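You operate a simulated robot arm through the tools that you are given. There is no shell and no other tool.

Carry out the task below with a simulated robot arm. There is one attempt and no reset: what you move stays moved.

## Task
Put things in order on the front of the pink table. At the end: the blue ridged pad is on the tall grey box; the red marker stands where the orange capacitor (marked "100 V") stood; the orange capacitor stands where the blue ridged pad stood; the green fuse (marked "5 A") is on the brown fuse carton (marked "FUSES"); whatever was shut is shut again. Leave all else as you found it, and nothing knocked over.

The check looks at the end state, three seconds after you hand in, the way a careful person would. Anything else that was tipped, shoved, dropped, spilled or broken makes it a failure.

## Robot
A 7-joint arm with a two-finger parallel gripper, fixed in place. Base frame: the origin is on the floor under the middle of its stand, x ahead of it, y to its left, z up; the work surface is at about z = 850. Lengths are in mm, angles in rad, forces in N, time in s.
With the tool pointing down near the work surface it reaches from about 100 to 640 mm from the base axis. Its first joint turns from -1.152 to 1.152 rad. Payload 1.57 kg.
Tool frame: the origin (TCP) lies between the finger pads and is the grasp point; the fingertips stand 30 mm ahead of it; z points along the fingers, y is the line along which they close. Largest opening 80 mm; finger width 17, thickness 12; the body of the gripper, 40 by 82 mm, starts 80 mm behind the TCP.
Orientation is that of the tool frame in the base frame, as a unit quaternion [w, x, y, z]. With the fingers straight down and closing along the base's y, the tool's x points along the base's -x, its y along +y and its z along -z.

## Interface
- The arm moves only by the tool nudge_tool. Its argument "steps" is a list of rows, each a list of 7 numbers: the turn, a rotation vector about the base's x, y, z in units of 120 degrees (1.0 is 120 degrees), then the shift along the base's x, y, z in units of 150 mm (1.0 is 150 mm), then the opening, from 0 (shut) to 1 (fully open). In form: [[rx, ry, rz, dx, dy, dz, claw], ...]. A call has 1 to 20 rows; each row is the pose to reach, as a shift and turn from the pose commanded when the call began. A call with a number of a shift or a turn outside -1 to 1 is refused whole. Rows are played at 5 a second. More than 50 mm and 0.15 rad between two rows, or a gripper value outside its range, and nothing of the call is played. A pose out of reach is approached as far as the arm can. The call stops where the force on the tool passes 40 N (or 10 N more than at its start, if that is more) or the arm is blocked; 0.2 s more then pass. Each finger travels about 72 mm/s and halts on what it meets, pressing with about 29 N; the grip force reading is that of the motor and also rises with nothing between the fingers. The clock runs only during rows and for 0.2 s after the last one: add rows that repeat a pose to give the fingers time. The reply holds the time, the measured pose of the TCP, the force on the tool along the base axes, the opening and the grip force, in the units named above and with some noise, with the torque about the TCP (base axes, N m) and any sound that the robot's microphone picked up.
- Cameras (640 x 400 px; columns grow to the right, rows downward): "scene" is fixed at [66.7, 436.4, 1439.9]; the picture's right is [-0.70, -0.71, 0.00], its down [-0.30, 0.30, -0.91] and it looks along [0.65, -0.63, -0.42] (base axes); focal length 338 px, centre (320, 200). "wrist" rides on the gripper at [72, -7, -122] in the tool frame; the picture's right is [0.09, 1.00, 0.00], its down [-0.84, 0.08, -0.54] and it looks along [-0.54, 0.05, 0.84] (tool axes); focal length 238 px, centre (320, 200). There is no depth. A picture from a camera that has moved, and an enlarged one, comes with that camera's place and axes in the base frame and with its lens.
- snapshot(camera): a new picture of that camera. It takes no simulated time.
- inspect(camera, box): a new picture of the part [left, top, right, bottom] of that camera's present view, enlarged. It takes no simulated time.
- sign_off(): hands the job in; it is judged then, once.

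Places have to be worked out from the pictures, the camera data and where the tool is seen. Open the gripper and draw the arm clear of the work before you hand the job in, unless the task says otherwise.

The tools are called after "Request:" by a JSON object that holds its "op" and its "data". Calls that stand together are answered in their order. nudge_tool: Moves the arm, as the interface text tells. Its arguments: {"type":"object","properties":{"steps":{"type":"array"}},"required":["steps"]} The other tools are called the same way: snapshot (camera) takes a picture; inspect (camera, box) takes an enlarged picture of a part of a camera's view; sign_off () hands the job in.

At the start:

```text
time_s: 0.0
eef_pos: [341.2, -185.6, 1197.8]
orientation: [0.0, 0.0, 1.0, 0.0]
wrist_force: [-0.4, -0.5, 0.0]
ft_torque: [-0.01, 0.02, 0.02]
grip_width: 79.9
grasp_force: 0.0
```

scene: 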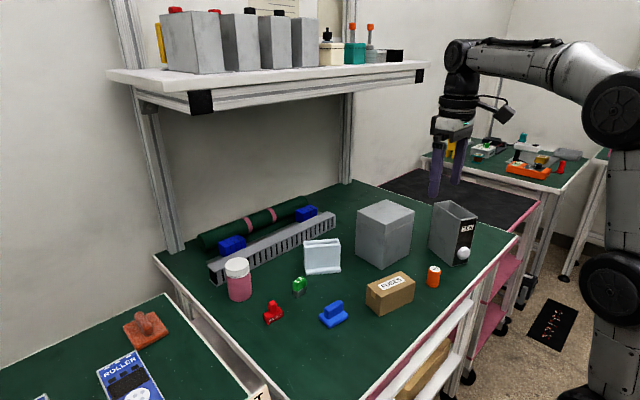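
wrist: 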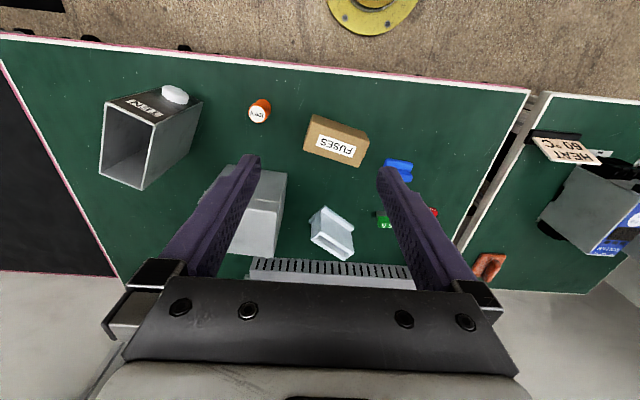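

The pictures show the table with the fuse, pad, marker, capacitor, carton and grey boxes. I'll enlarge the relevant parts before moving anything.

Request:
{"op": "inspect", "data": {"camera": "scene", "box": [200, 180, 360, 340]}}

Request:
{"op": "inspect", "data": {"camera": "scene", "box": [340, 180, 500, 340]}}

Request:
{"op": "inspect", "data": {"camera": "wrist", "box": [80, 70, 280, 270]}}

Request:
{"op": "inspect", "data": {"camera": "wrist", "box": [280, 90, 480, 290]}}

```text
2.50 times, centred on (280, 260) of scene
camera zoom: at [66.7, 436.4, 1439.9], right [-0.7, -0.71, 0.0], down [-0.3, 0.3, -0.91], along [0.65, -0.63, -0.42], focal length 846 px, centre (420, 50)
```

zoom: 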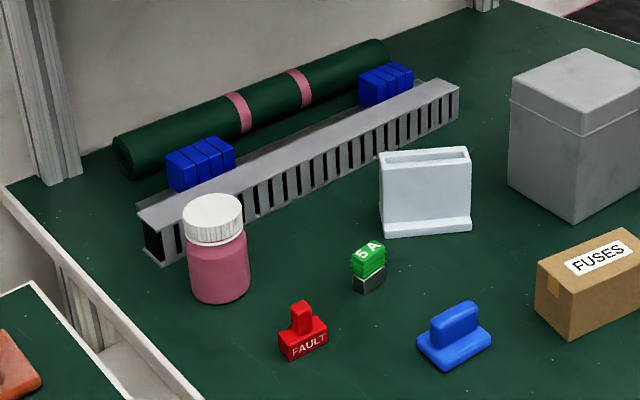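

```text
2.50 times, centred on (420, 260) of scene
camera zoom: at [66.7, 436.4, 1439.9], right [-0.7, -0.71, 0.0], down [-0.3, 0.3, -0.91], along [0.65, -0.63, -0.42], focal length 846 px, centre (70, 50)
```

zoom: 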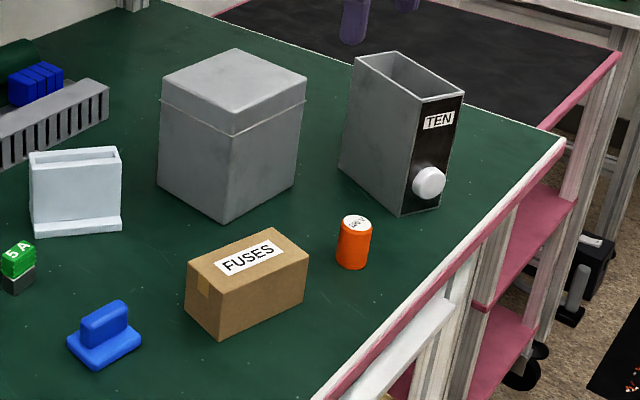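

```text
2.00 times, centred on (180, 170) of wrist
camera zoom: at [268.0, -193.2, 1318.0], right [-0.09, 1.0, 0.0], down [0.84, 0.08, 0.54], along [0.54, 0.05, -0.84], focal length 477 px, centre (600, 260)
```

zoom: 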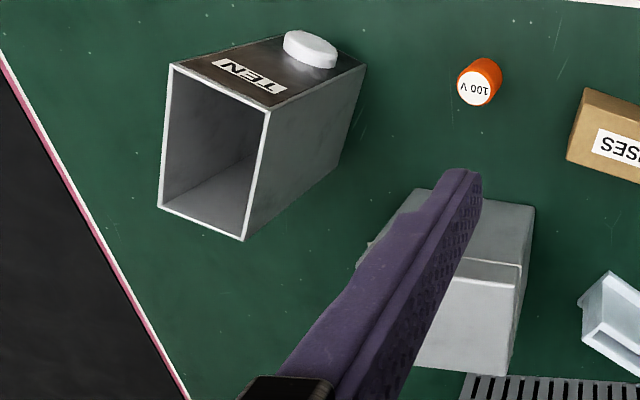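

```text
2.00 times, centred on (380, 190) of wrist
camera zoom: at [268.0, -193.2, 1318.0], right [-0.09, 1.0, 0.0], down [0.84, 0.08, 0.54], along [0.54, 0.05, -0.84], focal length 477 px, centre (200, 220)
```

zoom: 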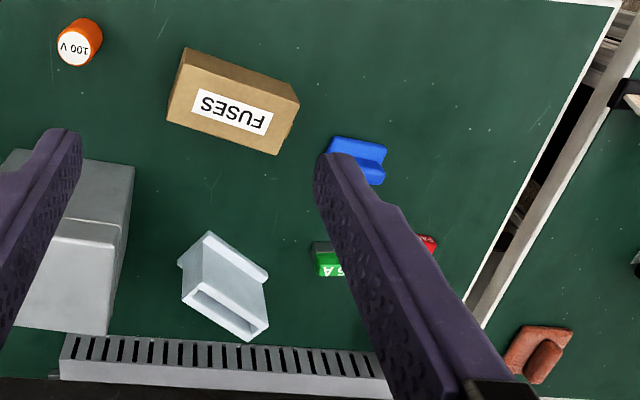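

Rough positions (base frame) from the scene view: pad ≈ (474,-5), marker ≈ (575,93), fuse ≈ (596,-7), capacitor ≈ (374,-288), carton ≈ (416,-151), tall box ≈ (555,-314). I'll zoom in more tightly on each for shape and orientation.

Request:
{"op": "inspect", "data": {"camera": "scene", "box": [280, 265, 360, 335]}}

Request:
{"op": "inspect", "data": {"camera": "scene", "box": [245, 265, 325, 335]}}

Request:
{"op": "inspect", "data": {"camera": "scene", "box": [345, 190, 425, 260]}}

Request:
{"op": "inspect", "data": {"camera": "scene", "box": [360, 250, 450, 325]}}

Request:
{"op": "inspect", "data": {"camera": "wrist", "box": [360, 140, 450, 240]}}

Request:
{"op": "inspect", "data": {"camera": "scene", "box": [420, 190, 500, 270]}}

```text
5.71 times, centred on (320, 300) of scene
camera zoom: at [66.7, 436.4, 1439.9], right [-0.7, -0.71, 0.0], down [-0.3, 0.3, -0.91], along [0.65, -0.63, -0.42], focal length 1933 px, centre (320, -371)
```

zoom: 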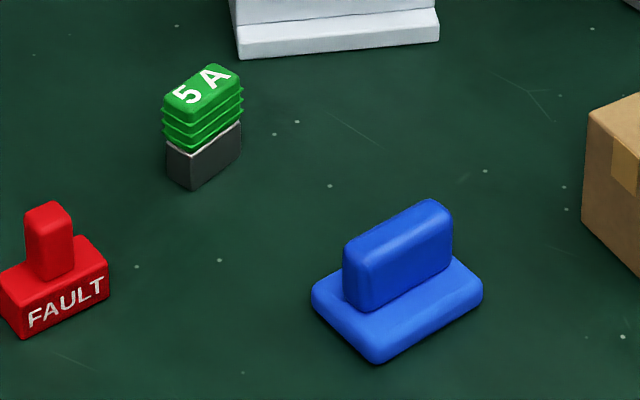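

```text
5.71 times, centred on (285, 300) of scene
camera zoom: at [66.7, 436.4, 1439.9], right [-0.7, -0.71, 0.0], down [-0.3, 0.3, -0.91], along [0.65, -0.63, -0.42], focal length 1933 px, centre (520, -371)
```

zoom: 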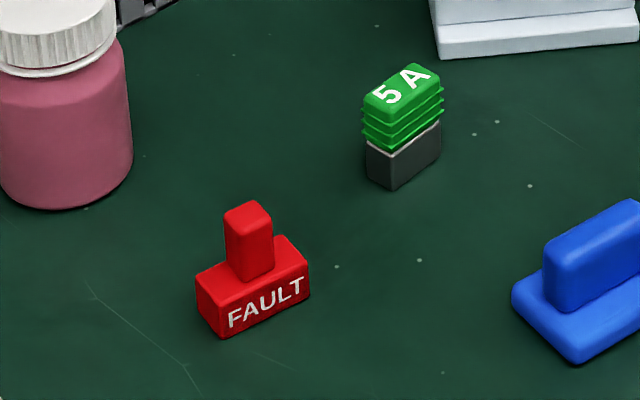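

```text
5.71 times, centred on (385, 225) of scene
camera zoom: at [66.7, 436.4, 1439.9], right [-0.7, -0.71, 0.0], down [-0.3, 0.3, -0.91], along [0.65, -0.63, -0.42], focal length 1933 px, centre (-51, 57)
```

zoom: 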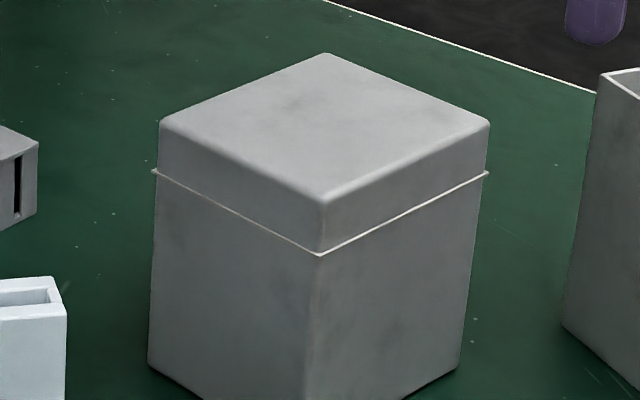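

```text
5.33 times, centred on (405, 288) of scene
camera zoom: at [66.7, 436.4, 1439.9], right [-0.7, -0.71, 0.0], down [-0.3, 0.3, -0.91], along [0.65, -0.63, -0.42], focal length 1804 px, centre (-133, -267)
```

zoom: 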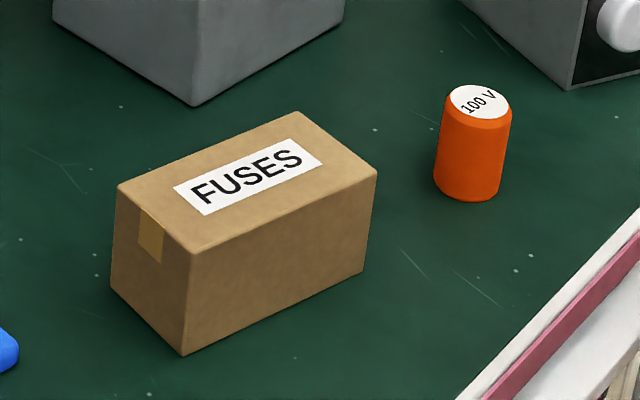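

```text
4.00 times, centred on (405, 190) of wrist
camera zoom: at [268.0, -193.2, 1318.0], right [-0.09, 1.0, 0.0], down [0.84, 0.08, 0.54], along [0.54, 0.05, -0.84], focal length 953 px, centre (-20, 240)
```

zoom: 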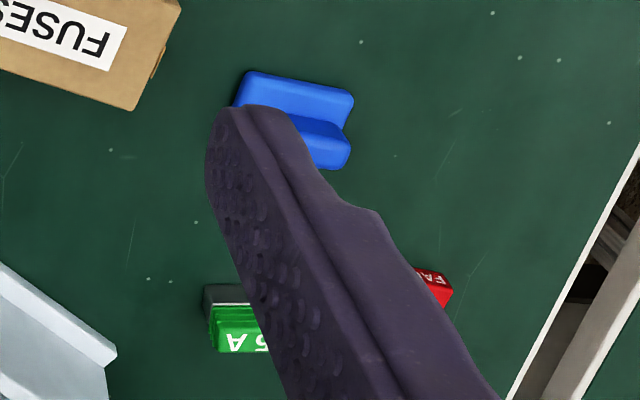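

```text
5.00 times, centred on (460, 230) of scene
camera zoom: at [66.7, 436.4, 1439.9], right [-0.7, -0.71, 0.0], down [-0.3, 0.3, -0.91], along [0.65, -0.63, -0.42], focal length 1692 px, centre (-380, 50)
```

zoom: 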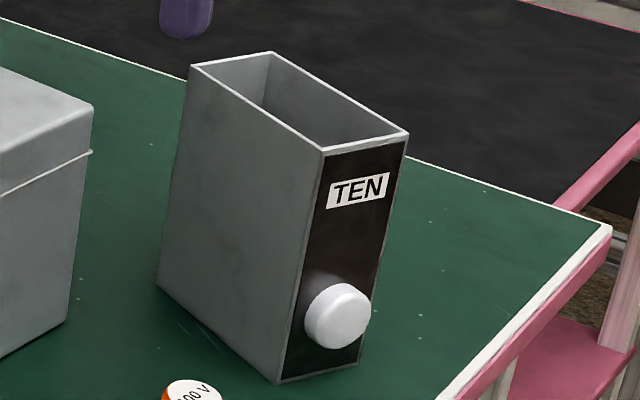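

The layout is clear: pad base is about 42 x 57 mm with its ridge along y, the capacitor is about 35 mm in diameter and 49 mm tall, the fuse is about 16 x 31 x 40 mm, the box top is at z≈995 and the carton top at z≈909. I'll move towards the pad, staying high, to look through the wrist camera.

Request:
{"op": "nudge_tool", "data": {"steps": [[0, 0, 0, 0.1, 0.14, -0.08, 1], [0, 0, 0, 0.2, 0.28, -0.16, 1], [0, 0, 0, 0.3, 0.42, -0.24, 1], [0, 0, 0, 0.4, 0.56, -0.32, 1], [0, 0, 0, 0.5, 0.7, -0.4, 1], [0, 0, 0, 0.6, 0.84, -0.48, 1], [0, 0, 0, 0.7, 1.0, -0.56, 1], [0, 0, 0, 0.7, 1.0, -0.56, 1]]}}

```text
time_s: 1.8
eef_pos: [444.9, -35.6, 1113.0]
orientation: [-0.001, -0.001, 1.0, 0.0]
wrist_force: [-0.6, -0.4, 0.8]
ft_torque: [-0.03, -0.05, 0.0]
grip_width: 79.9
grasp_force: 0.1
```

The arm is at (445,-36,1113). I'll take a wrist picture to see the pad, marker and fuse from here.

Request:
{"op": "snapshot", "data": {"camera": "wrist"}}

Request:
{"op": "snapshot", "data": {"camera": "scene"}}

```text
taken
camera wrist: at [372.6, -42.6, 1233.9], right [-0.09, 1.0, 0.0], down [0.84, 0.08, 0.54], along [0.54, 0.05, -0.84], focal length 238 px, centre (320, 200)
```

wrist: 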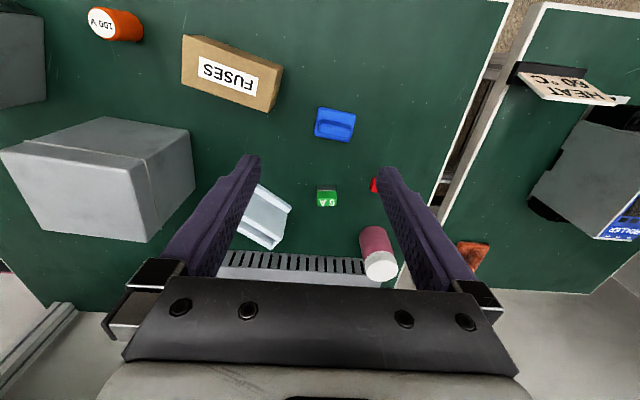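

```text
taken
```

scene: 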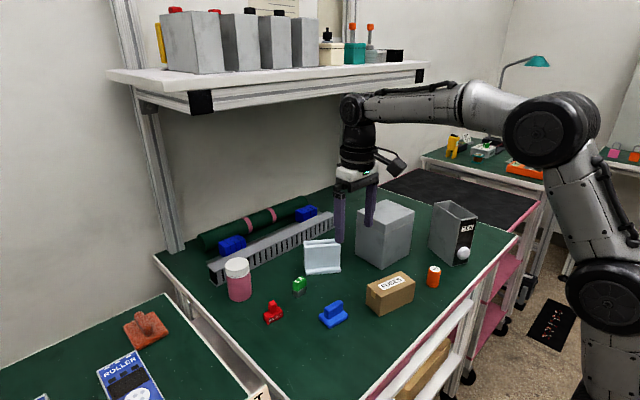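

The pad and fuse are clear between the fingers. I'll enlarge them for exact position and yaw.

Request:
{"op": "inspect", "data": {"camera": "wrist", "box": [295, 95, 375, 145]}}

Request:
{"op": "inspect", "data": {"camera": "wrist", "box": [290, 165, 390, 228]}}

Request:
{"op": "inspect", "data": {"camera": "wrist", "box": [160, 20, 320, 120]}}

```text
8.00 times, centred on (335, 120) of wrist
camera zoom: at [372.6, -42.6, 1233.9], right [-0.09, 1.0, 0.0], down [0.84, 0.08, 0.54], along [0.54, 0.05, -0.84], focal length 1907 px, centre (200, 840)
```

zoom: 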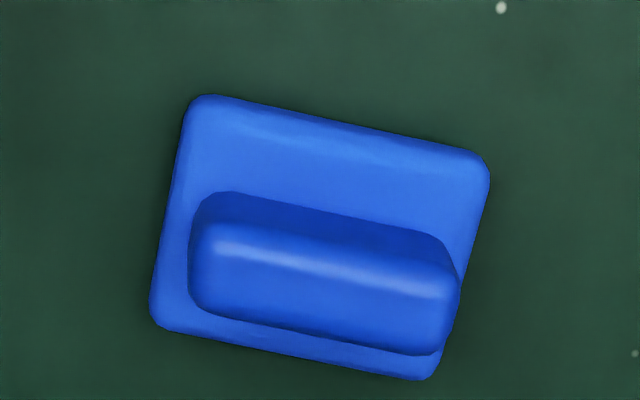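

```text
6.35 times, centred on (340, 196) of wrist
camera zoom: at [372.6, -42.6, 1233.9], right [-0.09, 1.0, 0.0], down [0.84, 0.08, 0.54], along [0.54, 0.05, -0.84], focal length 1513 px, centre (193, 222)
```

zoom: 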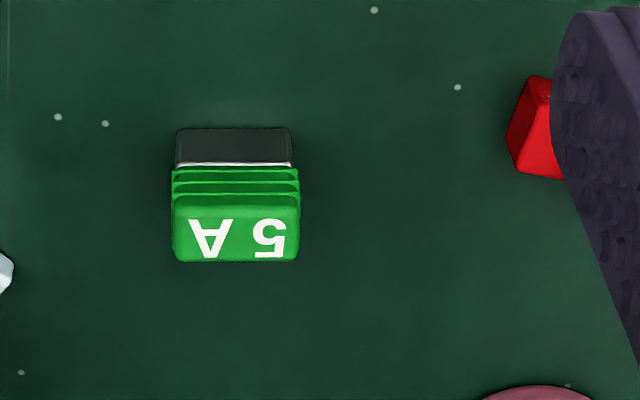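

```text
4.00 times, centred on (240, 70) of wrist
camera zoom: at [372.6, -42.6, 1233.9], right [-0.09, 1.0, 0.0], down [0.84, 0.08, 0.54], along [0.54, 0.05, -0.84], focal length 953 px, centre (640, 720)
```

zoom: 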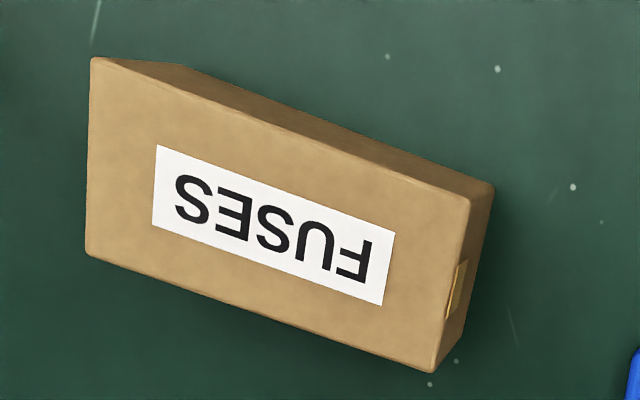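

Ray casting puts the pad centre at about (474,-10.7) with a yaw of about -0.1 rad, the ridge about 50 mm long along y and its top near z≈883. I'll come above it and match that yaw.

Request:
{"op": "nudge_tool", "data": {"steps": [[0, 0, -0.01, 0.05, 0.04, -0.12, 1], [0, 0, -0.02, 0.1, 0.08, -0.3, 1], [0, 0, -0.03, 0.14, 0.12, -0.48, 1], [0, 0, -0.04, 0.18, 0.15, -0.66, 1], [0, 0, -0.05, 0.185, 0.166, -0.82, 1], [0, 0, -0.05, 0.185, 0.166, -0.95, 1], [0, 0, -0.05, 0.185, 0.166, -0.95, 1], [0, 0, -0.05, 0.185, 0.166, -0.95, 1]]}}

Request:
{"op": "snapshot", "data": {"camera": "wrist"}}

Request:
{"op": "inspect", "data": {"camera": "scene", "box": [260, 210, 420, 340]}}

```text
time_s: 3.6
eef_pos: [473.0, -11.1, 970.4]
orientation: [0.0, 0.052, 0.999, 0.0]
wrist_force: [-0.8, 0.4, 1.0]
ft_torque: [0.01, 0.0, 0.0]
grip_width: 79.9
grasp_force: 0.1
```

```text
taken
camera wrist: at [400.2, -10.8, 1092.1], right [0.01, 1.0, 0.0], down [0.84, -0.01, 0.54], along [0.54, -0.01, -0.84], focal length 238 px, centre (320, 200)
```

wrist: 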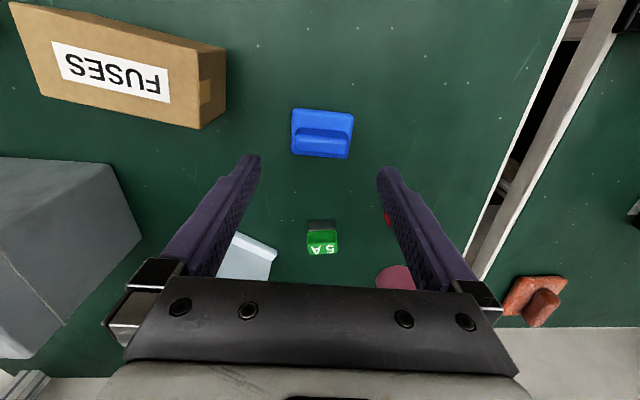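

```text
3.08 times, centred on (340, 275) of scene
camera zoom: at [66.7, 436.4, 1439.9], right [-0.7, -0.71, 0.0], down [-0.3, 0.3, -0.91], along [0.65, -0.63, -0.42], focal length 1041 px, centre (258, -31)
```

zoom: 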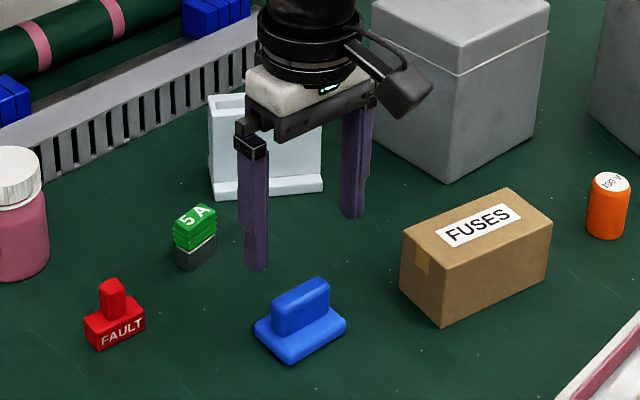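

Hovering at (473,-11,970), I'll check the pad's centre relative to the tool more closely before descending.

Request:
{"op": "inspect", "data": {"camera": "wrist", "box": [270, 95, 374, 160]}}

```text
6.15 times, centred on (322, 128) of wrist
camera zoom: at [400.2, -10.8, 1092.1], right [0.01, 1.0, 0.0], down [0.84, -0.01, 0.54], along [0.54, -0.01, -0.84], focal length 1467 px, centre (308, 646)
```

zoom: 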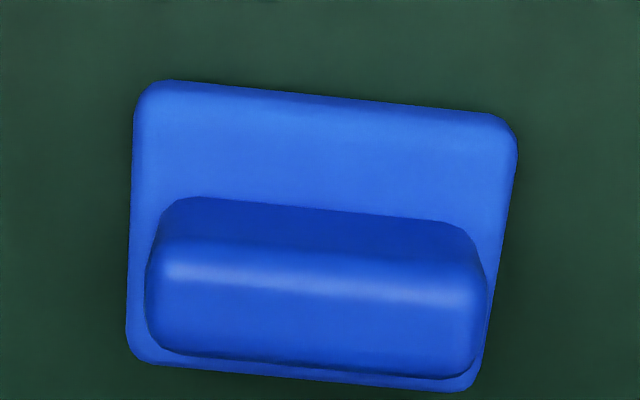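

The ridge top centre comes out at (475,-10.6), so the tool is aligned. I'll descend to TCP z≈896 (fingertips just above the pad's base flange) and close on the ridge ends.

Request:
{"op": "nudge_tool", "data": {"steps": [[0, 0, 0, 0.01, 0, -0.12, 1], [0, 0, 0, 0.01, 0, -0.25, 1], [0, 0, 0, 0.01, 0, -0.37, 1], [0, 0, 0, 0.01, 0, -0.45, 1], [0, 0, 0, 0.01, 0, -0.496, 1], [0, 0, 0, 0.01, 0, -0.496, 1]]}}

Request:
{"op": "inspect", "data": {"camera": "scene", "box": [280, 250, 400, 340]}}

Request:
{"op": "snapshot", "data": {"camera": "wrist"}}

```text
time_s: 5.0
eef_pos: [476.2, -10.7, 895.3]
orientation: [0.0, 0.052, 0.999, 0.0]
wrist_force: [0.9, 0.2, 0.2]
ft_torque: [0.0, 0.0, 0.0]
grip_width: 79.8
grasp_force: 0.1
```

```text
4.44 times, centred on (340, 295) of scene
camera zoom: at [66.7, 436.4, 1439.9], right [-0.7, -0.71, 0.0], down [-0.3, 0.3, -0.91], along [0.65, -0.63, -0.42], focal length 1504 px, centre (231, -222)
```

zoom: 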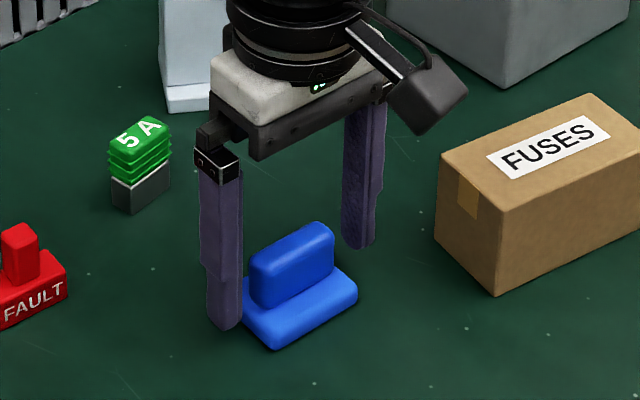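

```text
taken
camera wrist: at [402.2, -10.8, 1017.0], right [0.01, 1.0, 0.0], down [0.84, -0.01, 0.54], along [0.54, -0.01, -0.84], focal length 238 px, centre (320, 200)
```

wrist: 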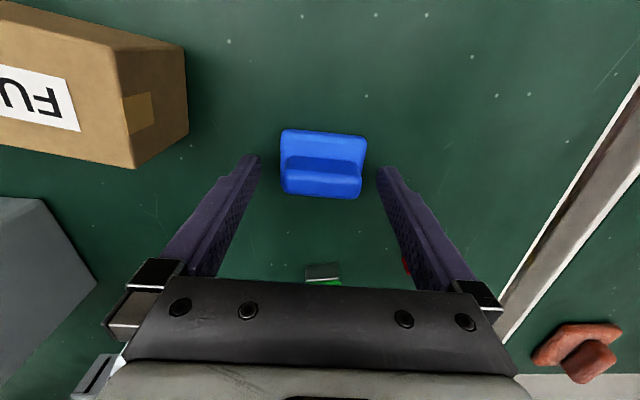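

The fingers straddle the ridge symmetrically with the tips above the flange. I'll close now and hold to let the grip settle.

Request:
{"op": "nudge_tool", "data": {"steps": [[0, 0, 0, 0, 0, 0, 0.7], [0, 0, 0, 0, 0, 0, 0.4], [0, 0, 0, 0, 0, 0, 0.2], [0, 0, 0, 0, 0, 0, 0.2], [0, 0, 0, 0, 0, 0, 0.2]]}}

Request:
{"op": "snapshot", "data": {"camera": "wrist"}}

Request:
{"op": "inspect", "data": {"camera": "scene", "box": [280, 250, 400, 340]}}

```text
time_s: 6.2
eef_pos: [476.2, -10.8, 895.1]
orientation: [0.0, 0.053, 0.999, 0.001]
wrist_force: [-0.1, 0.1, 0.6]
ft_torque: [-0.01, 0.01, -0.02]
grip_width: 48.8
grasp_force: 29.6
```

```text
taken
camera wrist: at [402.2, -10.8, 1017.2], right [0.01, 1.0, 0.0], down [0.84, -0.01, 0.54], along [0.54, -0.01, -0.84], focal length 238 px, centre (320, 200)
```

wrist: 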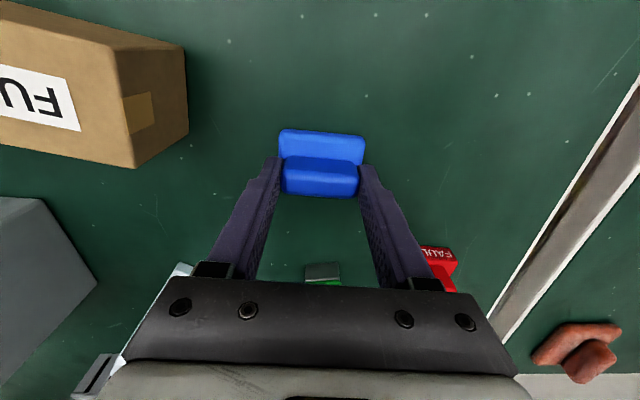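

```text
4.44 times, centred on (340, 295) of scene
camera zoom: at [66.7, 436.4, 1439.9], right [-0.7, -0.71, 0.0], down [-0.3, 0.3, -0.91], along [0.65, -0.63, -0.42], focal length 1504 px, centre (231, -222)
```

zoom: 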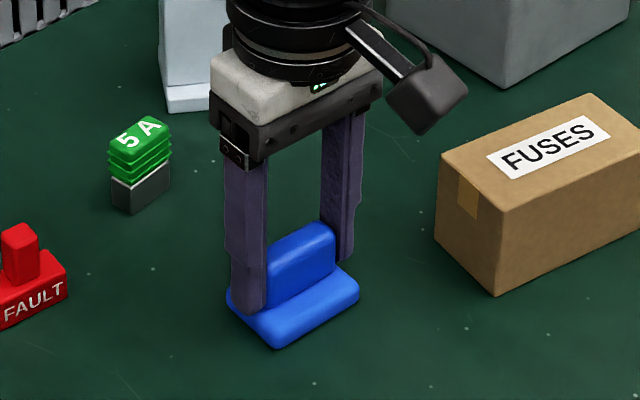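

Gripped at 48.8 mm with 29.6 N; the TCP sits 45 mm above the pad's bottom. I'll lift straight up, gently.

Request:
{"op": "nudge_tool", "data": {"steps": [[0, 0, 0, 0, 0, 0.05, 0.2], [0, 0, 0, 0, 0, 0.15, 0.2], [0, 0, 0, 0, 0, 0.3, 0.2], [0, 0, 0, 0, 0, 0.45, 0.2], [0, 0, 0, 0, 0, 0.6, 0.2], [0, 0, 0, 0, 0, 0.75, 0.2], [0, 0, 0, 0, 0, 0.9, 0.2], [0, 0, 0, 0, 0, 1.0, 0.2], [0, 0, 0, 0, 0, 1.0, 0.2]]}}

Request:
{"op": "snapshot", "data": {"camera": "wrist"}}

Request:
{"op": "snapshot", "data": {"camera": "scene"}}

```text
time_s: 8.2
eef_pos: [475.7, -12.4, 1047.2]
orientation: [0.0, 0.052, 0.999, -0.001]
wrist_force: [-0.1, -0.6, -0.7]
ft_torque: [-0.02, -0.02, 0.01]
grip_width: 48.6
grasp_force: 28.9
```

```text
taken
camera wrist: at [401.9, -10.9, 1167.9], right [0.01, 1.0, 0.0], down [0.84, -0.01, 0.54], along [0.54, -0.01, -0.84], focal length 238 px, centre (320, 200)
```

wrist: 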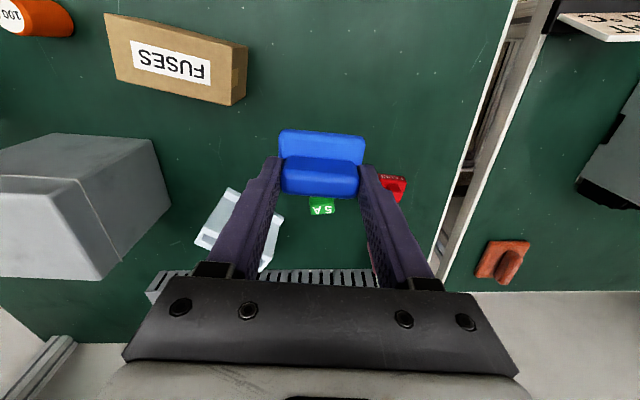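

```text
taken
```

scene: 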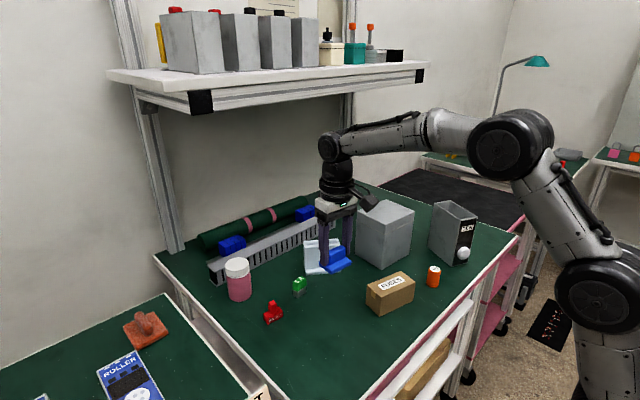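

The pad hangs level. I'll rise a little and move toward the tall box in two legs, keeping the pad well above its top.

Request:
{"op": "nudge_tool", "data": {"steps": [[0, 0, 0, 0, -0.05, 0.1, 0.2], [0, 0, 0, 0, -0.15, 0.2, 0.2], [0, 0, 0, 0.02, -0.3, 0.3, 0.2], [0, 0, 0, 0.05, -0.45, 0.36, 0.2], [0, 0, 0, 0.08, -0.6, 0.36, 0.2], [0, 0, 0, 0.12, -0.75, 0.36, 0.2], [0, 0, 0, 0.16, -0.9, 0.36, 0.2], [0, 0, 0, 0.2, -1.0, 0.36, 0.2], [0, 0, 0, 0.2, -1.0, 0.36, 0.2]]}}

Request:
{"op": "nudge_tool", "data": {"steps": [[0, 0, 0, 0.03, -0.05, 0, 0.2], [0, 0, 0, 0.08, -0.17, 0, 0.2], [0, 0, 0, 0.13, -0.32, 0, 0.2], [0, 0, 0, 0.18, -0.47, 0, 0.2], [0, 0, 0, 0.23, -0.62, 0, 0.2], [0, 0, 0, 0.27, -0.77, 0, 0.2], [0, 0, 0, 0.3, -0.9, 0, 0.2], [0, 0, 0, 0.3, -0.96, 0, 0.2], [0, 0, 0, 0.3, -0.96, 0, 0.2]]}}

Request:
{"op": "snapshot", "data": {"camera": "wrist"}}

Request:
{"op": "snapshot", "data": {"camera": "scene"}}

```text
time_s: 10.2
eef_pos: [504.3, -160.5, 1100.5]
orientation: [0.0, 0.052, 0.999, 0.0]
wrist_force: [0.0, 0.4, -0.6]
ft_torque: [0.03, 0.02, 0.03]
grip_width: 49.0
grasp_force: 29.4
```

```text
time_s: 12.2
eef_pos: [526.1, -285.9, 1086.9]
orientation: [0.0, 0.052, 0.999, 0.001]
wrist_force: [0.0, -0.2, -0.7]
ft_torque: [0.02, 0.0, -0.03]
grip_width: 49.0
grasp_force: 28.8
out of reach, approached as far as the arm can: row 5, 6, 7, 8, 9
```

```text
taken
camera wrist: at [451.8, -286.3, 1207.6], right [0.01, 1.0, 0.0], down [0.84, -0.01, 0.54], along [0.54, -0.01, -0.84], focal length 238 px, centre (320, 200)
```

wrist: 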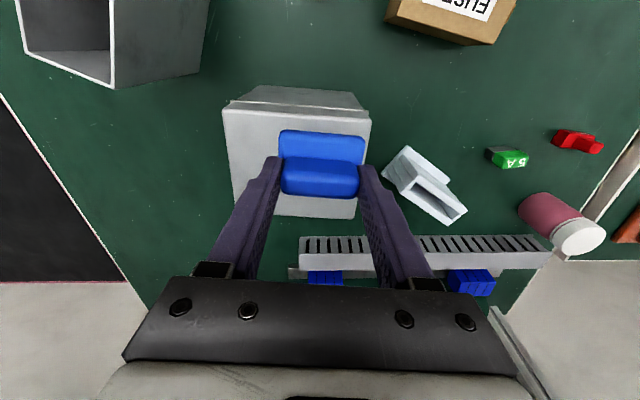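

```text
taken
```

scene: 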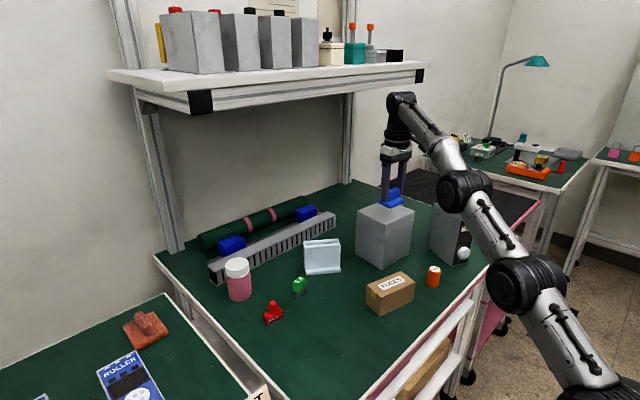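

The arm ran out of reach at (526,-286,1087) — pad still level and above the box. I'll send a null row to learn which pose counts as "commanded" now.

Request:
{"op": "nudge_tool", "data": {"steps": [[0, 0, 0, 0, 0, 0, 0.2]]}}

```text
time_s: 12.6
eef_pos: [525.0, -287.6, 1086.3]
orientation: [0.0, 0.052, 0.999, 0.0]
wrist_force: [-0.3, -1.2, 0.0]
ft_torque: [0.02, 0.03, -0.03]
grip_width: 48.9
grasp_force: 29.3
```

No reach complaint, so shifts count from the present pose. I'll descend to about z≈1057 first, where the reach grows, then edge outward for more support under the pad.

Request:
{"op": "nudge_tool", "data": {"steps": [[0, 0, 0, 0, 0, -0.06, 0.2], [0, 0, 0, 0, 0.01, -0.13, 0.2], [0, 0, 0, 0.02, 0.01, -0.2, 0.2], [0, 0, 0, 0.04, 0.01, -0.2, 0.2], [0, 0, 0, 0.06, 0.01, -0.22, 0.2], [0, 0, 0, 0.08, 0.01, -0.24, 0.2], [0, 0, 0, 0.08, 0.01, -0.24, 0.2]]}}

Request:
{"op": "inspect", "data": {"camera": "scene", "box": [345, 160, 435, 230]}}

Request:
{"op": "inspect", "data": {"camera": "wrist", "box": [210, 70, 390, 230]}}

```text
time_s: 14.2
eef_pos: [537.0, -284.7, 1049.3]
orientation: [-0.001, 0.052, 0.999, 0.0]
wrist_force: [0.6, 0.8, 0.1]
ft_torque: [-0.01, -0.04, -0.03]
grip_width: 48.9
grasp_force: 28.9
```

```text
5.71 times, centred on (390, 195) of scene
camera zoom: at [66.7, 436.4, 1439.9], right [-0.7, -0.71, 0.0], down [-0.3, 0.3, -0.91], along [0.65, -0.63, -0.42], focal length 1933 px, centre (-80, 229)
```

zoom: 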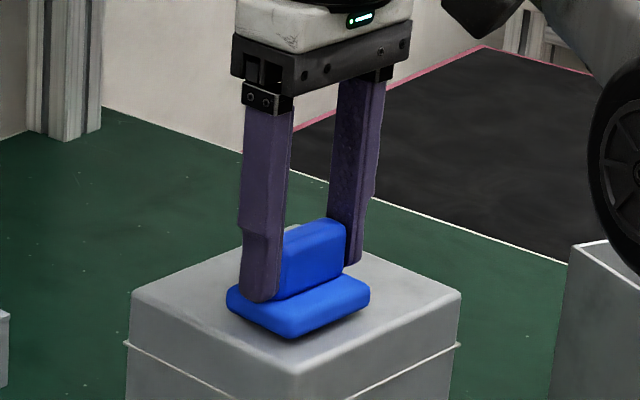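

```text
2.50 times, centred on (300, 150) of wrist
camera zoom: at [464.1, -284.7, 1171.1], right [0.01, 1.0, 0.0], down [0.84, -0.01, 0.54], along [0.54, -0.01, -0.84], focal length 596 px, centre (370, 325)
```

zoom: 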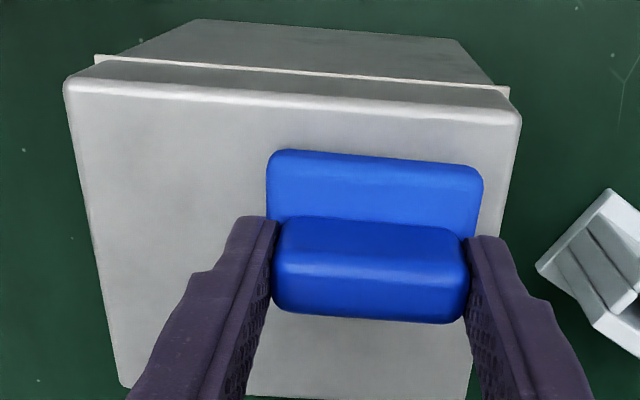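

The pad is over the box top with about 5 mm of clearance left. I'll shift slightly inward (−y) and lower in small steps, watching the force.

Request:
{"op": "nudge_tool", "data": {"steps": [[0, 0, 0, 0.0, -0.02, 0, 0.2], [0, 0, 0, 0.0, -0.04, 0, 0.2], [0, 0, 0, 0.0, -0.04, -0.01, 0.2], [0, 0, 0, 0.0, -0.04, -0.02, 0.2], [0, 0, 0, 0.0, -0.04, -0.02, 0.2]]}}

Request:
{"op": "inspect", "data": {"camera": "scene", "box": [365, 185, 420, 225]}}

```text
time_s: 15.4
eef_pos: [536.6, -290.6, 1046.7]
orientation: [0.0, 0.052, 0.999, 0.0]
wrist_force: [-0.1, -0.2, 0.4]
ft_torque: [0.02, -0.01, -0.02]
grip_width: 48.7
grasp_force: 29.1
```

```text
10.00 times, centred on (392, 205) of scene
camera zoom: at [66.7, 436.4, 1439.9], right [-0.7, -0.71, 0.0], down [-0.3, 0.3, -0.91], along [0.65, -0.63, -0.42], focal length 3383 px, centre (-405, 150)
```

zoom: 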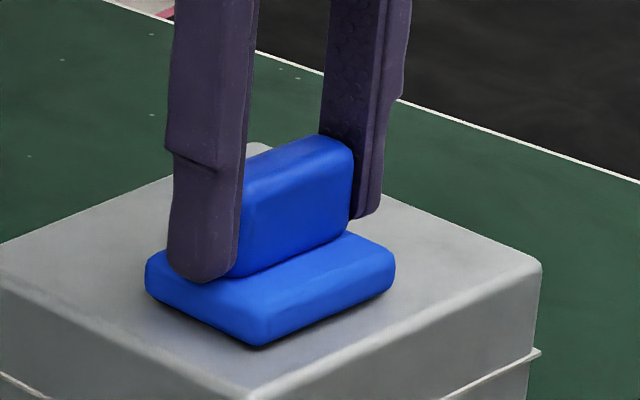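

Still no contact force. I'll lower in 1 mm steps and check the readings.

Request:
{"op": "nudge_tool", "data": {"steps": [[0, 0, 0, 0, 0, -0.007, 0.2], [0, 0, 0, 0, 0, -0.013, 0.2], [0, 0, 0, 0, 0, -0.013, 0.2]]}}

Request:
{"op": "inspect", "data": {"camera": "scene", "box": [365, 185, 420, 225]}}

```text
time_s: 16.2
eef_pos: [536.3, -290.9, 1046.6]
orientation: [0.001, 0.053, 0.999, 0.0]
wrist_force: [-0.2, 1.0, 3.3]
ft_torque: [0.07, 0.04, -0.02]
grip_width: 49.0
grasp_force: 29.1
```

```text
10.00 times, centred on (392, 205) of scene
camera zoom: at [66.6, 436.4, 1439.9], right [-0.7, -0.71, 0.0], down [-0.3, 0.3, -0.91], along [0.65, -0.63, -0.42], focal length 3383 px, centre (-405, 150)
```

zoom: 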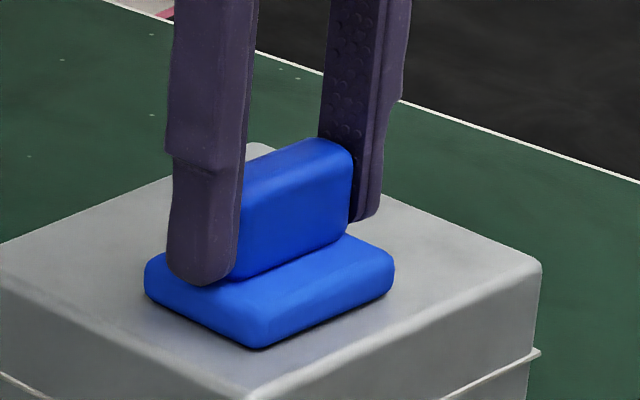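

A light upward force of 3.3 N suggests contact has begun. One more millimetre to confirm it.

Request:
{"op": "nudge_tool", "data": {"steps": [[0, 0, 0, 0, 0, -0.006, 0.2], [0, 0, 0, 0, 0, -0.006, 0.2]]}}

```text
time_s: 16.8
eef_pos: [537.3, -290.0, 1045.4]
orientation: [0.002, 0.052, 0.999, -0.001]
wrist_force: [0.0, 1.2, 9.1]
ft_torque: [0.15, 0.11, 0.03]
grip_width: 48.8
grasp_force: 28.9
```

Firm contact at 9 N. I'll ease back slightly and open the fingers gradually.

Request:
{"op": "nudge_tool", "data": {"steps": [[0, 0, 0, 0, 0, 0.004, 0.2], [0, 0, 0, 0, 0, 0.004, 0.55], [0, 0, 0, 0, 0, 0.004, 0.66], [0, 0, 0, 0, 0, 0.004, 0.75], [0, 0, 0, 0, 0, 0.004, 0.85], [0, 0, 0, 0, 0, 0.004, 0.85]]}}

Request:
{"op": "inspect", "data": {"camera": "scene", "box": [355, 175, 430, 230]}}

Request:
{"op": "inspect", "data": {"camera": "wrist", "box": [210, 70, 390, 230]}}

```text
time_s: 18.2
eef_pos: [537.1, -290.0, 1044.3]
orientation: [-0.001, 0.052, 0.999, 0.0]
wrist_force: [1.4, 0.8, -0.5]
ft_torque: [0.02, 0.02, 0.0]
grip_width: 68.0
grasp_force: 0.1
```

```text
7.27 times, centred on (392, 202) of scene
camera zoom: at [66.7, 436.4, 1439.9], right [-0.7, -0.71, 0.0], down [-0.3, 0.3, -0.91], along [0.65, -0.63, -0.42], focal length 2460 px, centre (-207, 182)
```

zoom: 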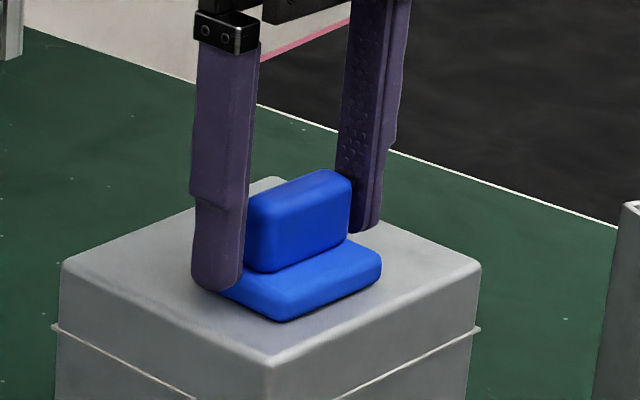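

```text
2.50 times, centred on (300, 150) of wrist
camera zoom: at [464.1, -291.2, 1165.5], right [0.01, 1.0, 0.0], down [0.84, -0.01, 0.54], along [0.54, -0.01, -0.84], focal length 596 px, centre (370, 325)
```

zoom: 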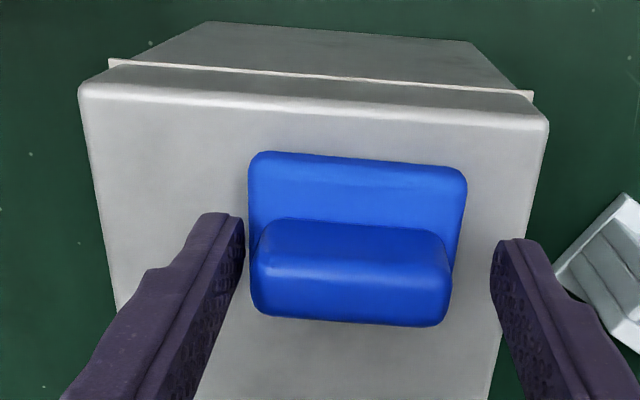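

The pad now rests flat on the tall box and is free of the fingers. I'll open fully and retreat straight up.

Request:
{"op": "nudge_tool", "data": {"steps": [[0, 0, 0, 0, 0, 0.03, 0.9], [0, 0, 0, 0, 0, 0.1, 0.95], [0, 0, 0, 0, 0, 0.2, 1], [0, 0, 0, -0.05, 0, 0.3, 1], [0, 0, 0, -0.15, 0, 0.4, 1], [0, 0, 0, -0.35, 0, 0.42, 1], [0, 0, 0, -0.55, 0, 0.42, 1], [0, 0, 0, -0.75, 0, 0.42, 1], [0, 0, 0, -0.95, 0, 0.42, 1], [0, 0, 0, -1.0, 0, 0.42, 1], [0, 0, 0, -1.0, 0, 0.42, 1]]}}

Request:
{"op": "snapshot", "data": {"camera": "wrist"}}

Request:
{"op": "snapshot", "data": {"camera": "scene"}}

```text
time_s: 20.6
eef_pos: [386.8, -291.3, 1107.6]
orientation: [0.0, 0.052, 0.999, -0.001]
wrist_force: [0.4, 0.3, -0.5]
ft_torque: [0.02, -0.01, 0.01]
grip_width: 79.8
grasp_force: 0.0
out of reach, approached as far as the arm can: row 3, 4
```

```text
taken
camera wrist: at [313.3, -290.9, 1228.7], right [0.01, 1.0, 0.0], down [0.84, -0.01, 0.54], along [0.54, -0.01, -0.84], focal length 238 px, centre (320, 200)
```

wrist: 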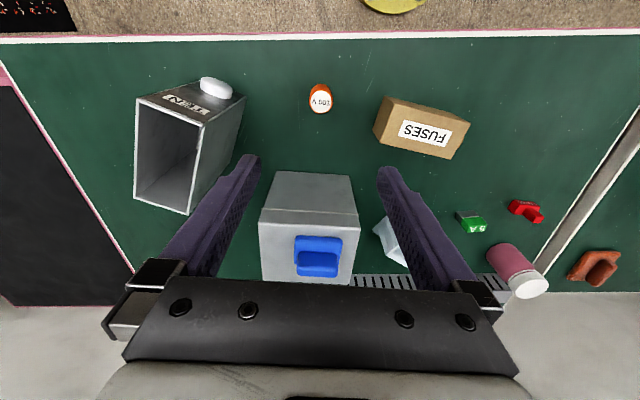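

```text
taken
```

scene: 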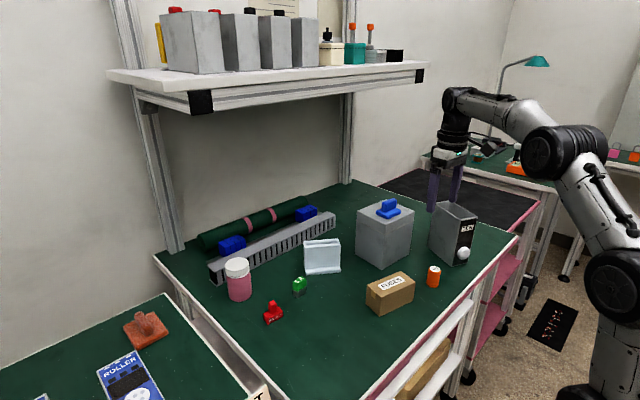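

The pad sits well on the box and everything else is unchanged. Now I'll enlarge the capacitor and its surroundings.

Request:
{"op": "inspect", "data": {"camera": "wrist", "box": [290, 70, 350, 130]}}

Request:
{"op": "inspect", "data": {"camera": "wrist", "box": [360, 80, 490, 170]}}

```text
6.67 times, centred on (320, 100) of wrist
camera zoom: at [313.3, -290.9, 1228.7], right [0.01, 1.0, 0.0], down [0.84, -0.01, 0.54], along [0.54, -0.01, -0.84], focal length 1589 px, centre (320, 867)
```

zoom: 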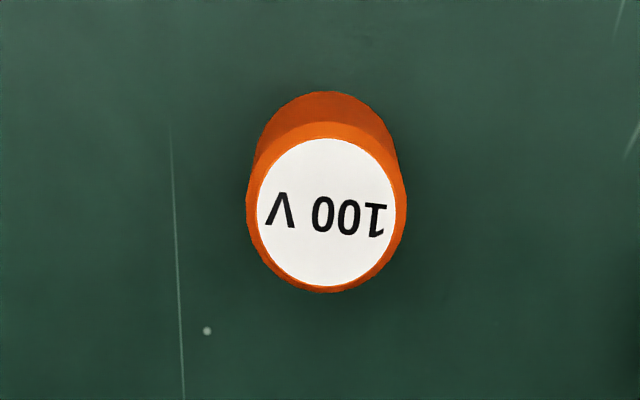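

```text
4.44 times, centred on (425, 125) of wrist
camera zoom: at [313.3, -290.9, 1228.7], right [0.01, 1.0, 0.0], down [0.84, -0.01, 0.54], along [0.54, -0.01, -0.84], focal length 1059 px, centre (-147, 533)
```

zoom: 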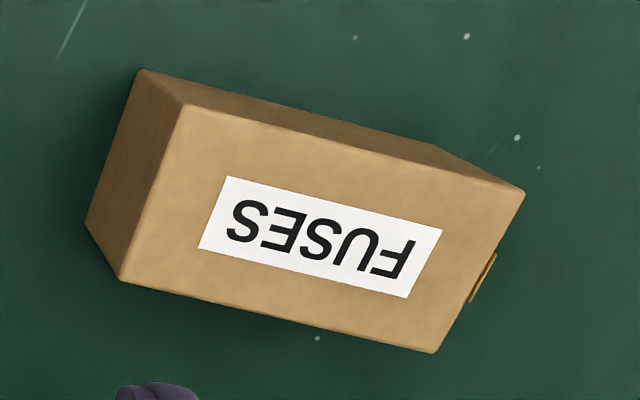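

The capacitor's top centre works out at (374,-290). I'll go above it at z≈965 and verify alignment.

Request:
{"op": "nudge_tool", "data": {"steps": [[0, 0, 0, -0.03, 0.003, -0.1, 1], [0, 0, 0, -0.06, 0.005, -0.27, 1], [0, 0, 0, -0.085, 0.007, -0.45, 1], [0, 0, 0, -0.085, 0.007, -0.63, 1], [0, 0, 0, -0.085, 0.007, -0.8, 1], [0, 0, 0, -0.085, 0.007, -0.93, 1], [0, 0, 0, -0.085, 0.007, -0.93, 1]]}}

Request:
{"op": "snapshot", "data": {"camera": "wrist"}}

Request:
{"op": "inspect", "data": {"camera": "wrist", "box": [270, 90, 374, 160]}}

```text
time_s: 22.2
eef_pos: [374.1, -289.8, 968.8]
orientation: [0.0, 0.052, 0.999, 0.0]
wrist_force: [0.6, 1.1, 0.5]
ft_torque: [0.01, -0.01, 0.03]
grip_width: 80.2
grasp_force: 0.0
```

```text
taken
camera wrist: at [301.4, -289.1, 1089.4], right [0.01, 1.0, 0.0], down [0.84, -0.01, 0.54], along [0.54, -0.01, -0.84], focal length 238 px, centre (320, 200)
```

wrist: 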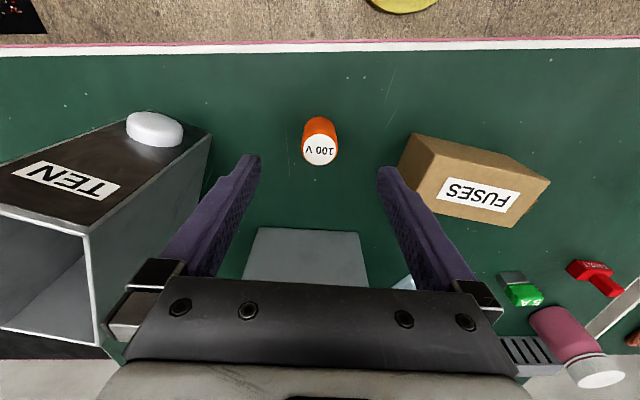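

```text
5.71 times, centred on (322, 125) of wrist
camera zoom: at [301.4, -289.1, 1089.4], right [0.01, 1.0, 0.0], down [0.84, -0.01, 0.54], along [0.54, -0.01, -0.84], focal length 1362 px, centre (309, 629)
```

zoom: 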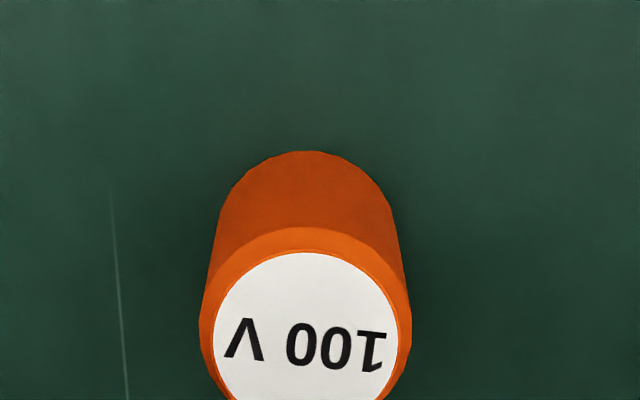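

The capacitor top centre is at (373.5,-290.5), directly under the tool. I'll descend to z≈885.

Request:
{"op": "nudge_tool", "data": {"steps": [[0, 0, 0, -0.002, -0.004, -0.13, 1], [0, 0, 0, -0.002, -0.004, -0.26, 1], [0, 0, 0, -0.002, -0.004, -0.39, 1], [0, 0, 0, -0.002, -0.004, -0.49, 1], [0, 0, 0, -0.002, -0.004, -0.555, 1], [0, 0, 0, -0.002, -0.004, -0.555, 1]]}}

Request:
{"op": "snapshot", "data": {"camera": "wrist"}}

Request:
{"op": "inspect", "data": {"camera": "scene", "box": [390, 215, 480, 300]}}

```text
time_s: 23.6
eef_pos: [373.4, -290.3, 884.1]
orientation: [-0.001, 0.052, 0.999, 0.0]
wrist_force: [1.0, 0.4, 0.0]
ft_torque: [0.01, -0.01, -0.01]
grip_width: 80.0
grasp_force: 0.1
```

```text
taken
camera wrist: at [301.5, -290.0, 1005.9], right [0.01, 1.0, 0.0], down [0.84, -0.01, 0.54], along [0.54, -0.01, -0.84], focal length 238 px, centre (320, 200)
```

wrist: 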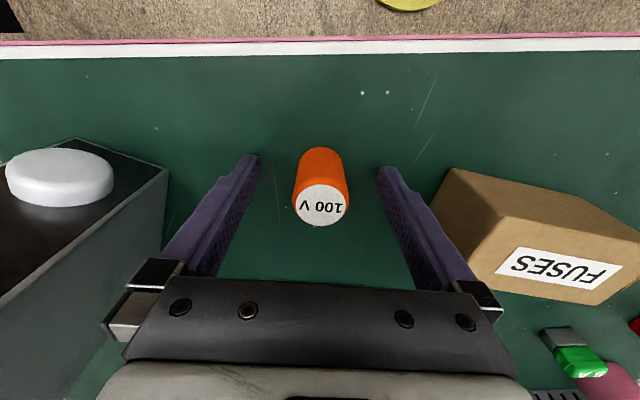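

```text
4.71 times, centred on (435, 258) of scene
camera zoom: at [66.7, 436.4, 1439.9], right [-0.7, -0.71, 0.0], down [-0.3, 0.3, -0.91], along [0.65, -0.63, -0.42], focal length 1592 px, centre (-221, -71)
```

zoom: 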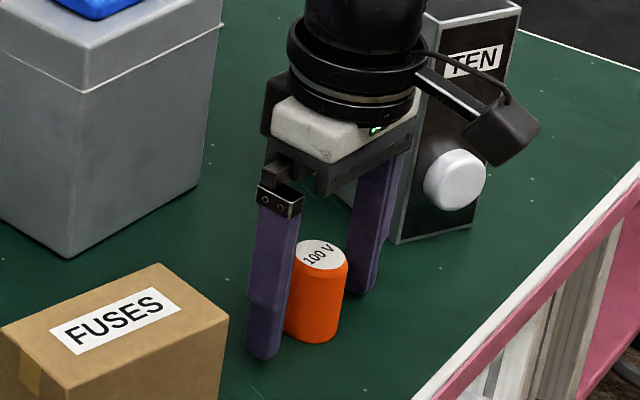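

The capacitor is centred between the fingers. I'll close and let the grip settle.

Request:
{"op": "nudge_tool", "data": {"steps": [[0, 0, 0, 0, 0, 0, 0.7], [0, 0, 0, 0, 0, 0, 0.45], [0, 0, 0, 0, 0, 0, 0.2], [0, 0, 0, 0, 0, 0, 0.1], [0, 0, 0, 0, 0, 0, 0.1]]}}

Request:
{"op": "snapshot", "data": {"camera": "wrist"}}

```text
time_s: 24.8
eef_pos: [374.0, -290.3, 884.8]
orientation: [0.0, 0.053, 0.999, 0.001]
wrist_force: [-0.4, 0.0, 0.8]
ft_torque: [-0.01, 0.0, 0.01]
grip_width: 30.6
grasp_force: 29.3
```

```text
taken
camera wrist: at [301.5, -290.0, 1006.2], right [0.01, 1.0, 0.0], down [0.84, -0.01, 0.54], along [0.54, -0.01, -0.84], focal length 238 px, centre (320, 200)
```

wrist: 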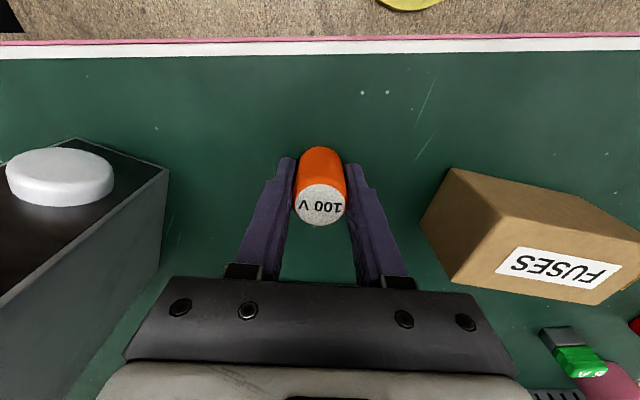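

Gripped at 30.6 mm; the TCP is 34.5 mm above the capacitor's foot. I'll lift it straight up.

Request:
{"op": "nudge_tool", "data": {"steps": [[0, 0, 0, 0, 0, 0.04, 0.1], [0, 0, 0, 0, 0, 0.12, 0.1], [0, 0, 0, 0, 0, 0.26, 0.1], [0, 0, 0, 0, 0, 0.4, 0.1], [0, 0, 0, 0, 0, 0.55, 0.1], [0, 0, 0, 0, 0, 0.7, 0.1], [0, 0, 0, 0, 0, 0.85, 0.1], [0, 0, 0, 0, 0, 0.93, 0.1], [0, 0, 0, 0, 0, 0.93, 0.1]]}}

Request:
{"op": "nudge_tool", "data": {"steps": [[0, 0, 0, 0.02, 0.06, 0, 0.1], [0, 0, 0, 0.06, 0.18, 0, 0.1], [0, 0, 0, 0.11, 0.33, 0, 0.1], [0, 0, 0, 0.16, 0.48, 0, 0.1], [0, 0, 0, 0.21, 0.63, 0, 0.1], [0, 0, 0, 0.26, 0.78, 0, 0.1], [0, 0, 0, 0.3, 0.9, 0, 0.1], [0, 0, 0, 0.33, 0.96, 0, 0.1], [0, 0, 0, 0.33, 0.96, 0, 0.1]]}}

Request:
{"op": "snapshot", "data": {"camera": "scene"}}

Request:
{"op": "snapshot", "data": {"camera": "wrist"}}

```text
time_s: 26.8
eef_pos: [372.8, -289.9, 1026.6]
orientation: [0.0, 0.053, 0.999, 0.0]
wrist_force: [0.8, -0.3, 0.2]
ft_torque: [0.01, 0.0, 0.02]
grip_width: 30.9
grasp_force: 29.0
```

```text
time_s: 28.8
eef_pos: [423.3, -146.2, 1025.1]
orientation: [0.0, 0.053, 0.999, 0.001]
wrist_force: [-0.4, -0.4, 0.2]
ft_torque: [0.0, 0.02, 0.0]
grip_width: 30.6
grasp_force: 28.8
```

```text
taken
```

scene: 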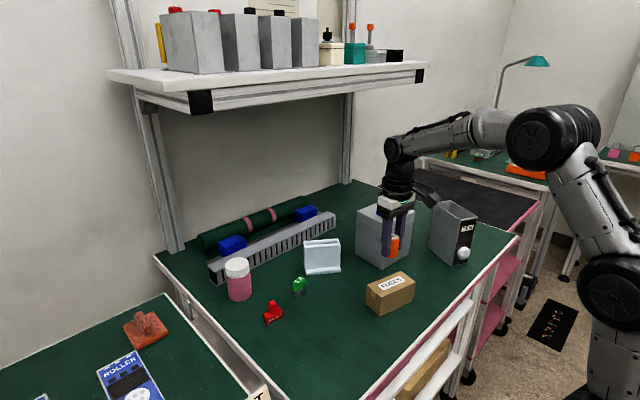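

```text
taken
camera wrist: at [350.1, -146.1, 1146.2], right [0.01, 1.0, 0.0], down [0.84, -0.01, 0.54], along [0.54, -0.01, -0.84], focal length 238 px, centre (320, 200)
```

wrist: 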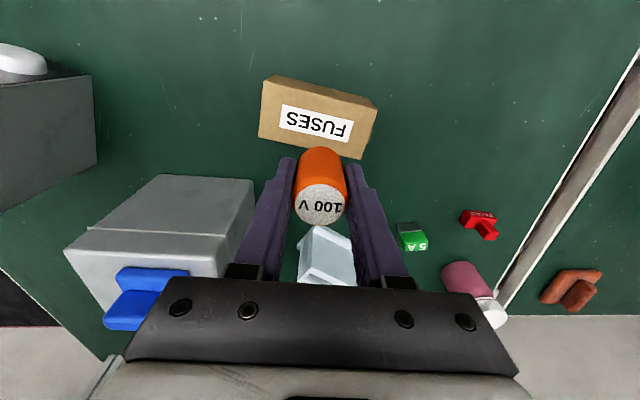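

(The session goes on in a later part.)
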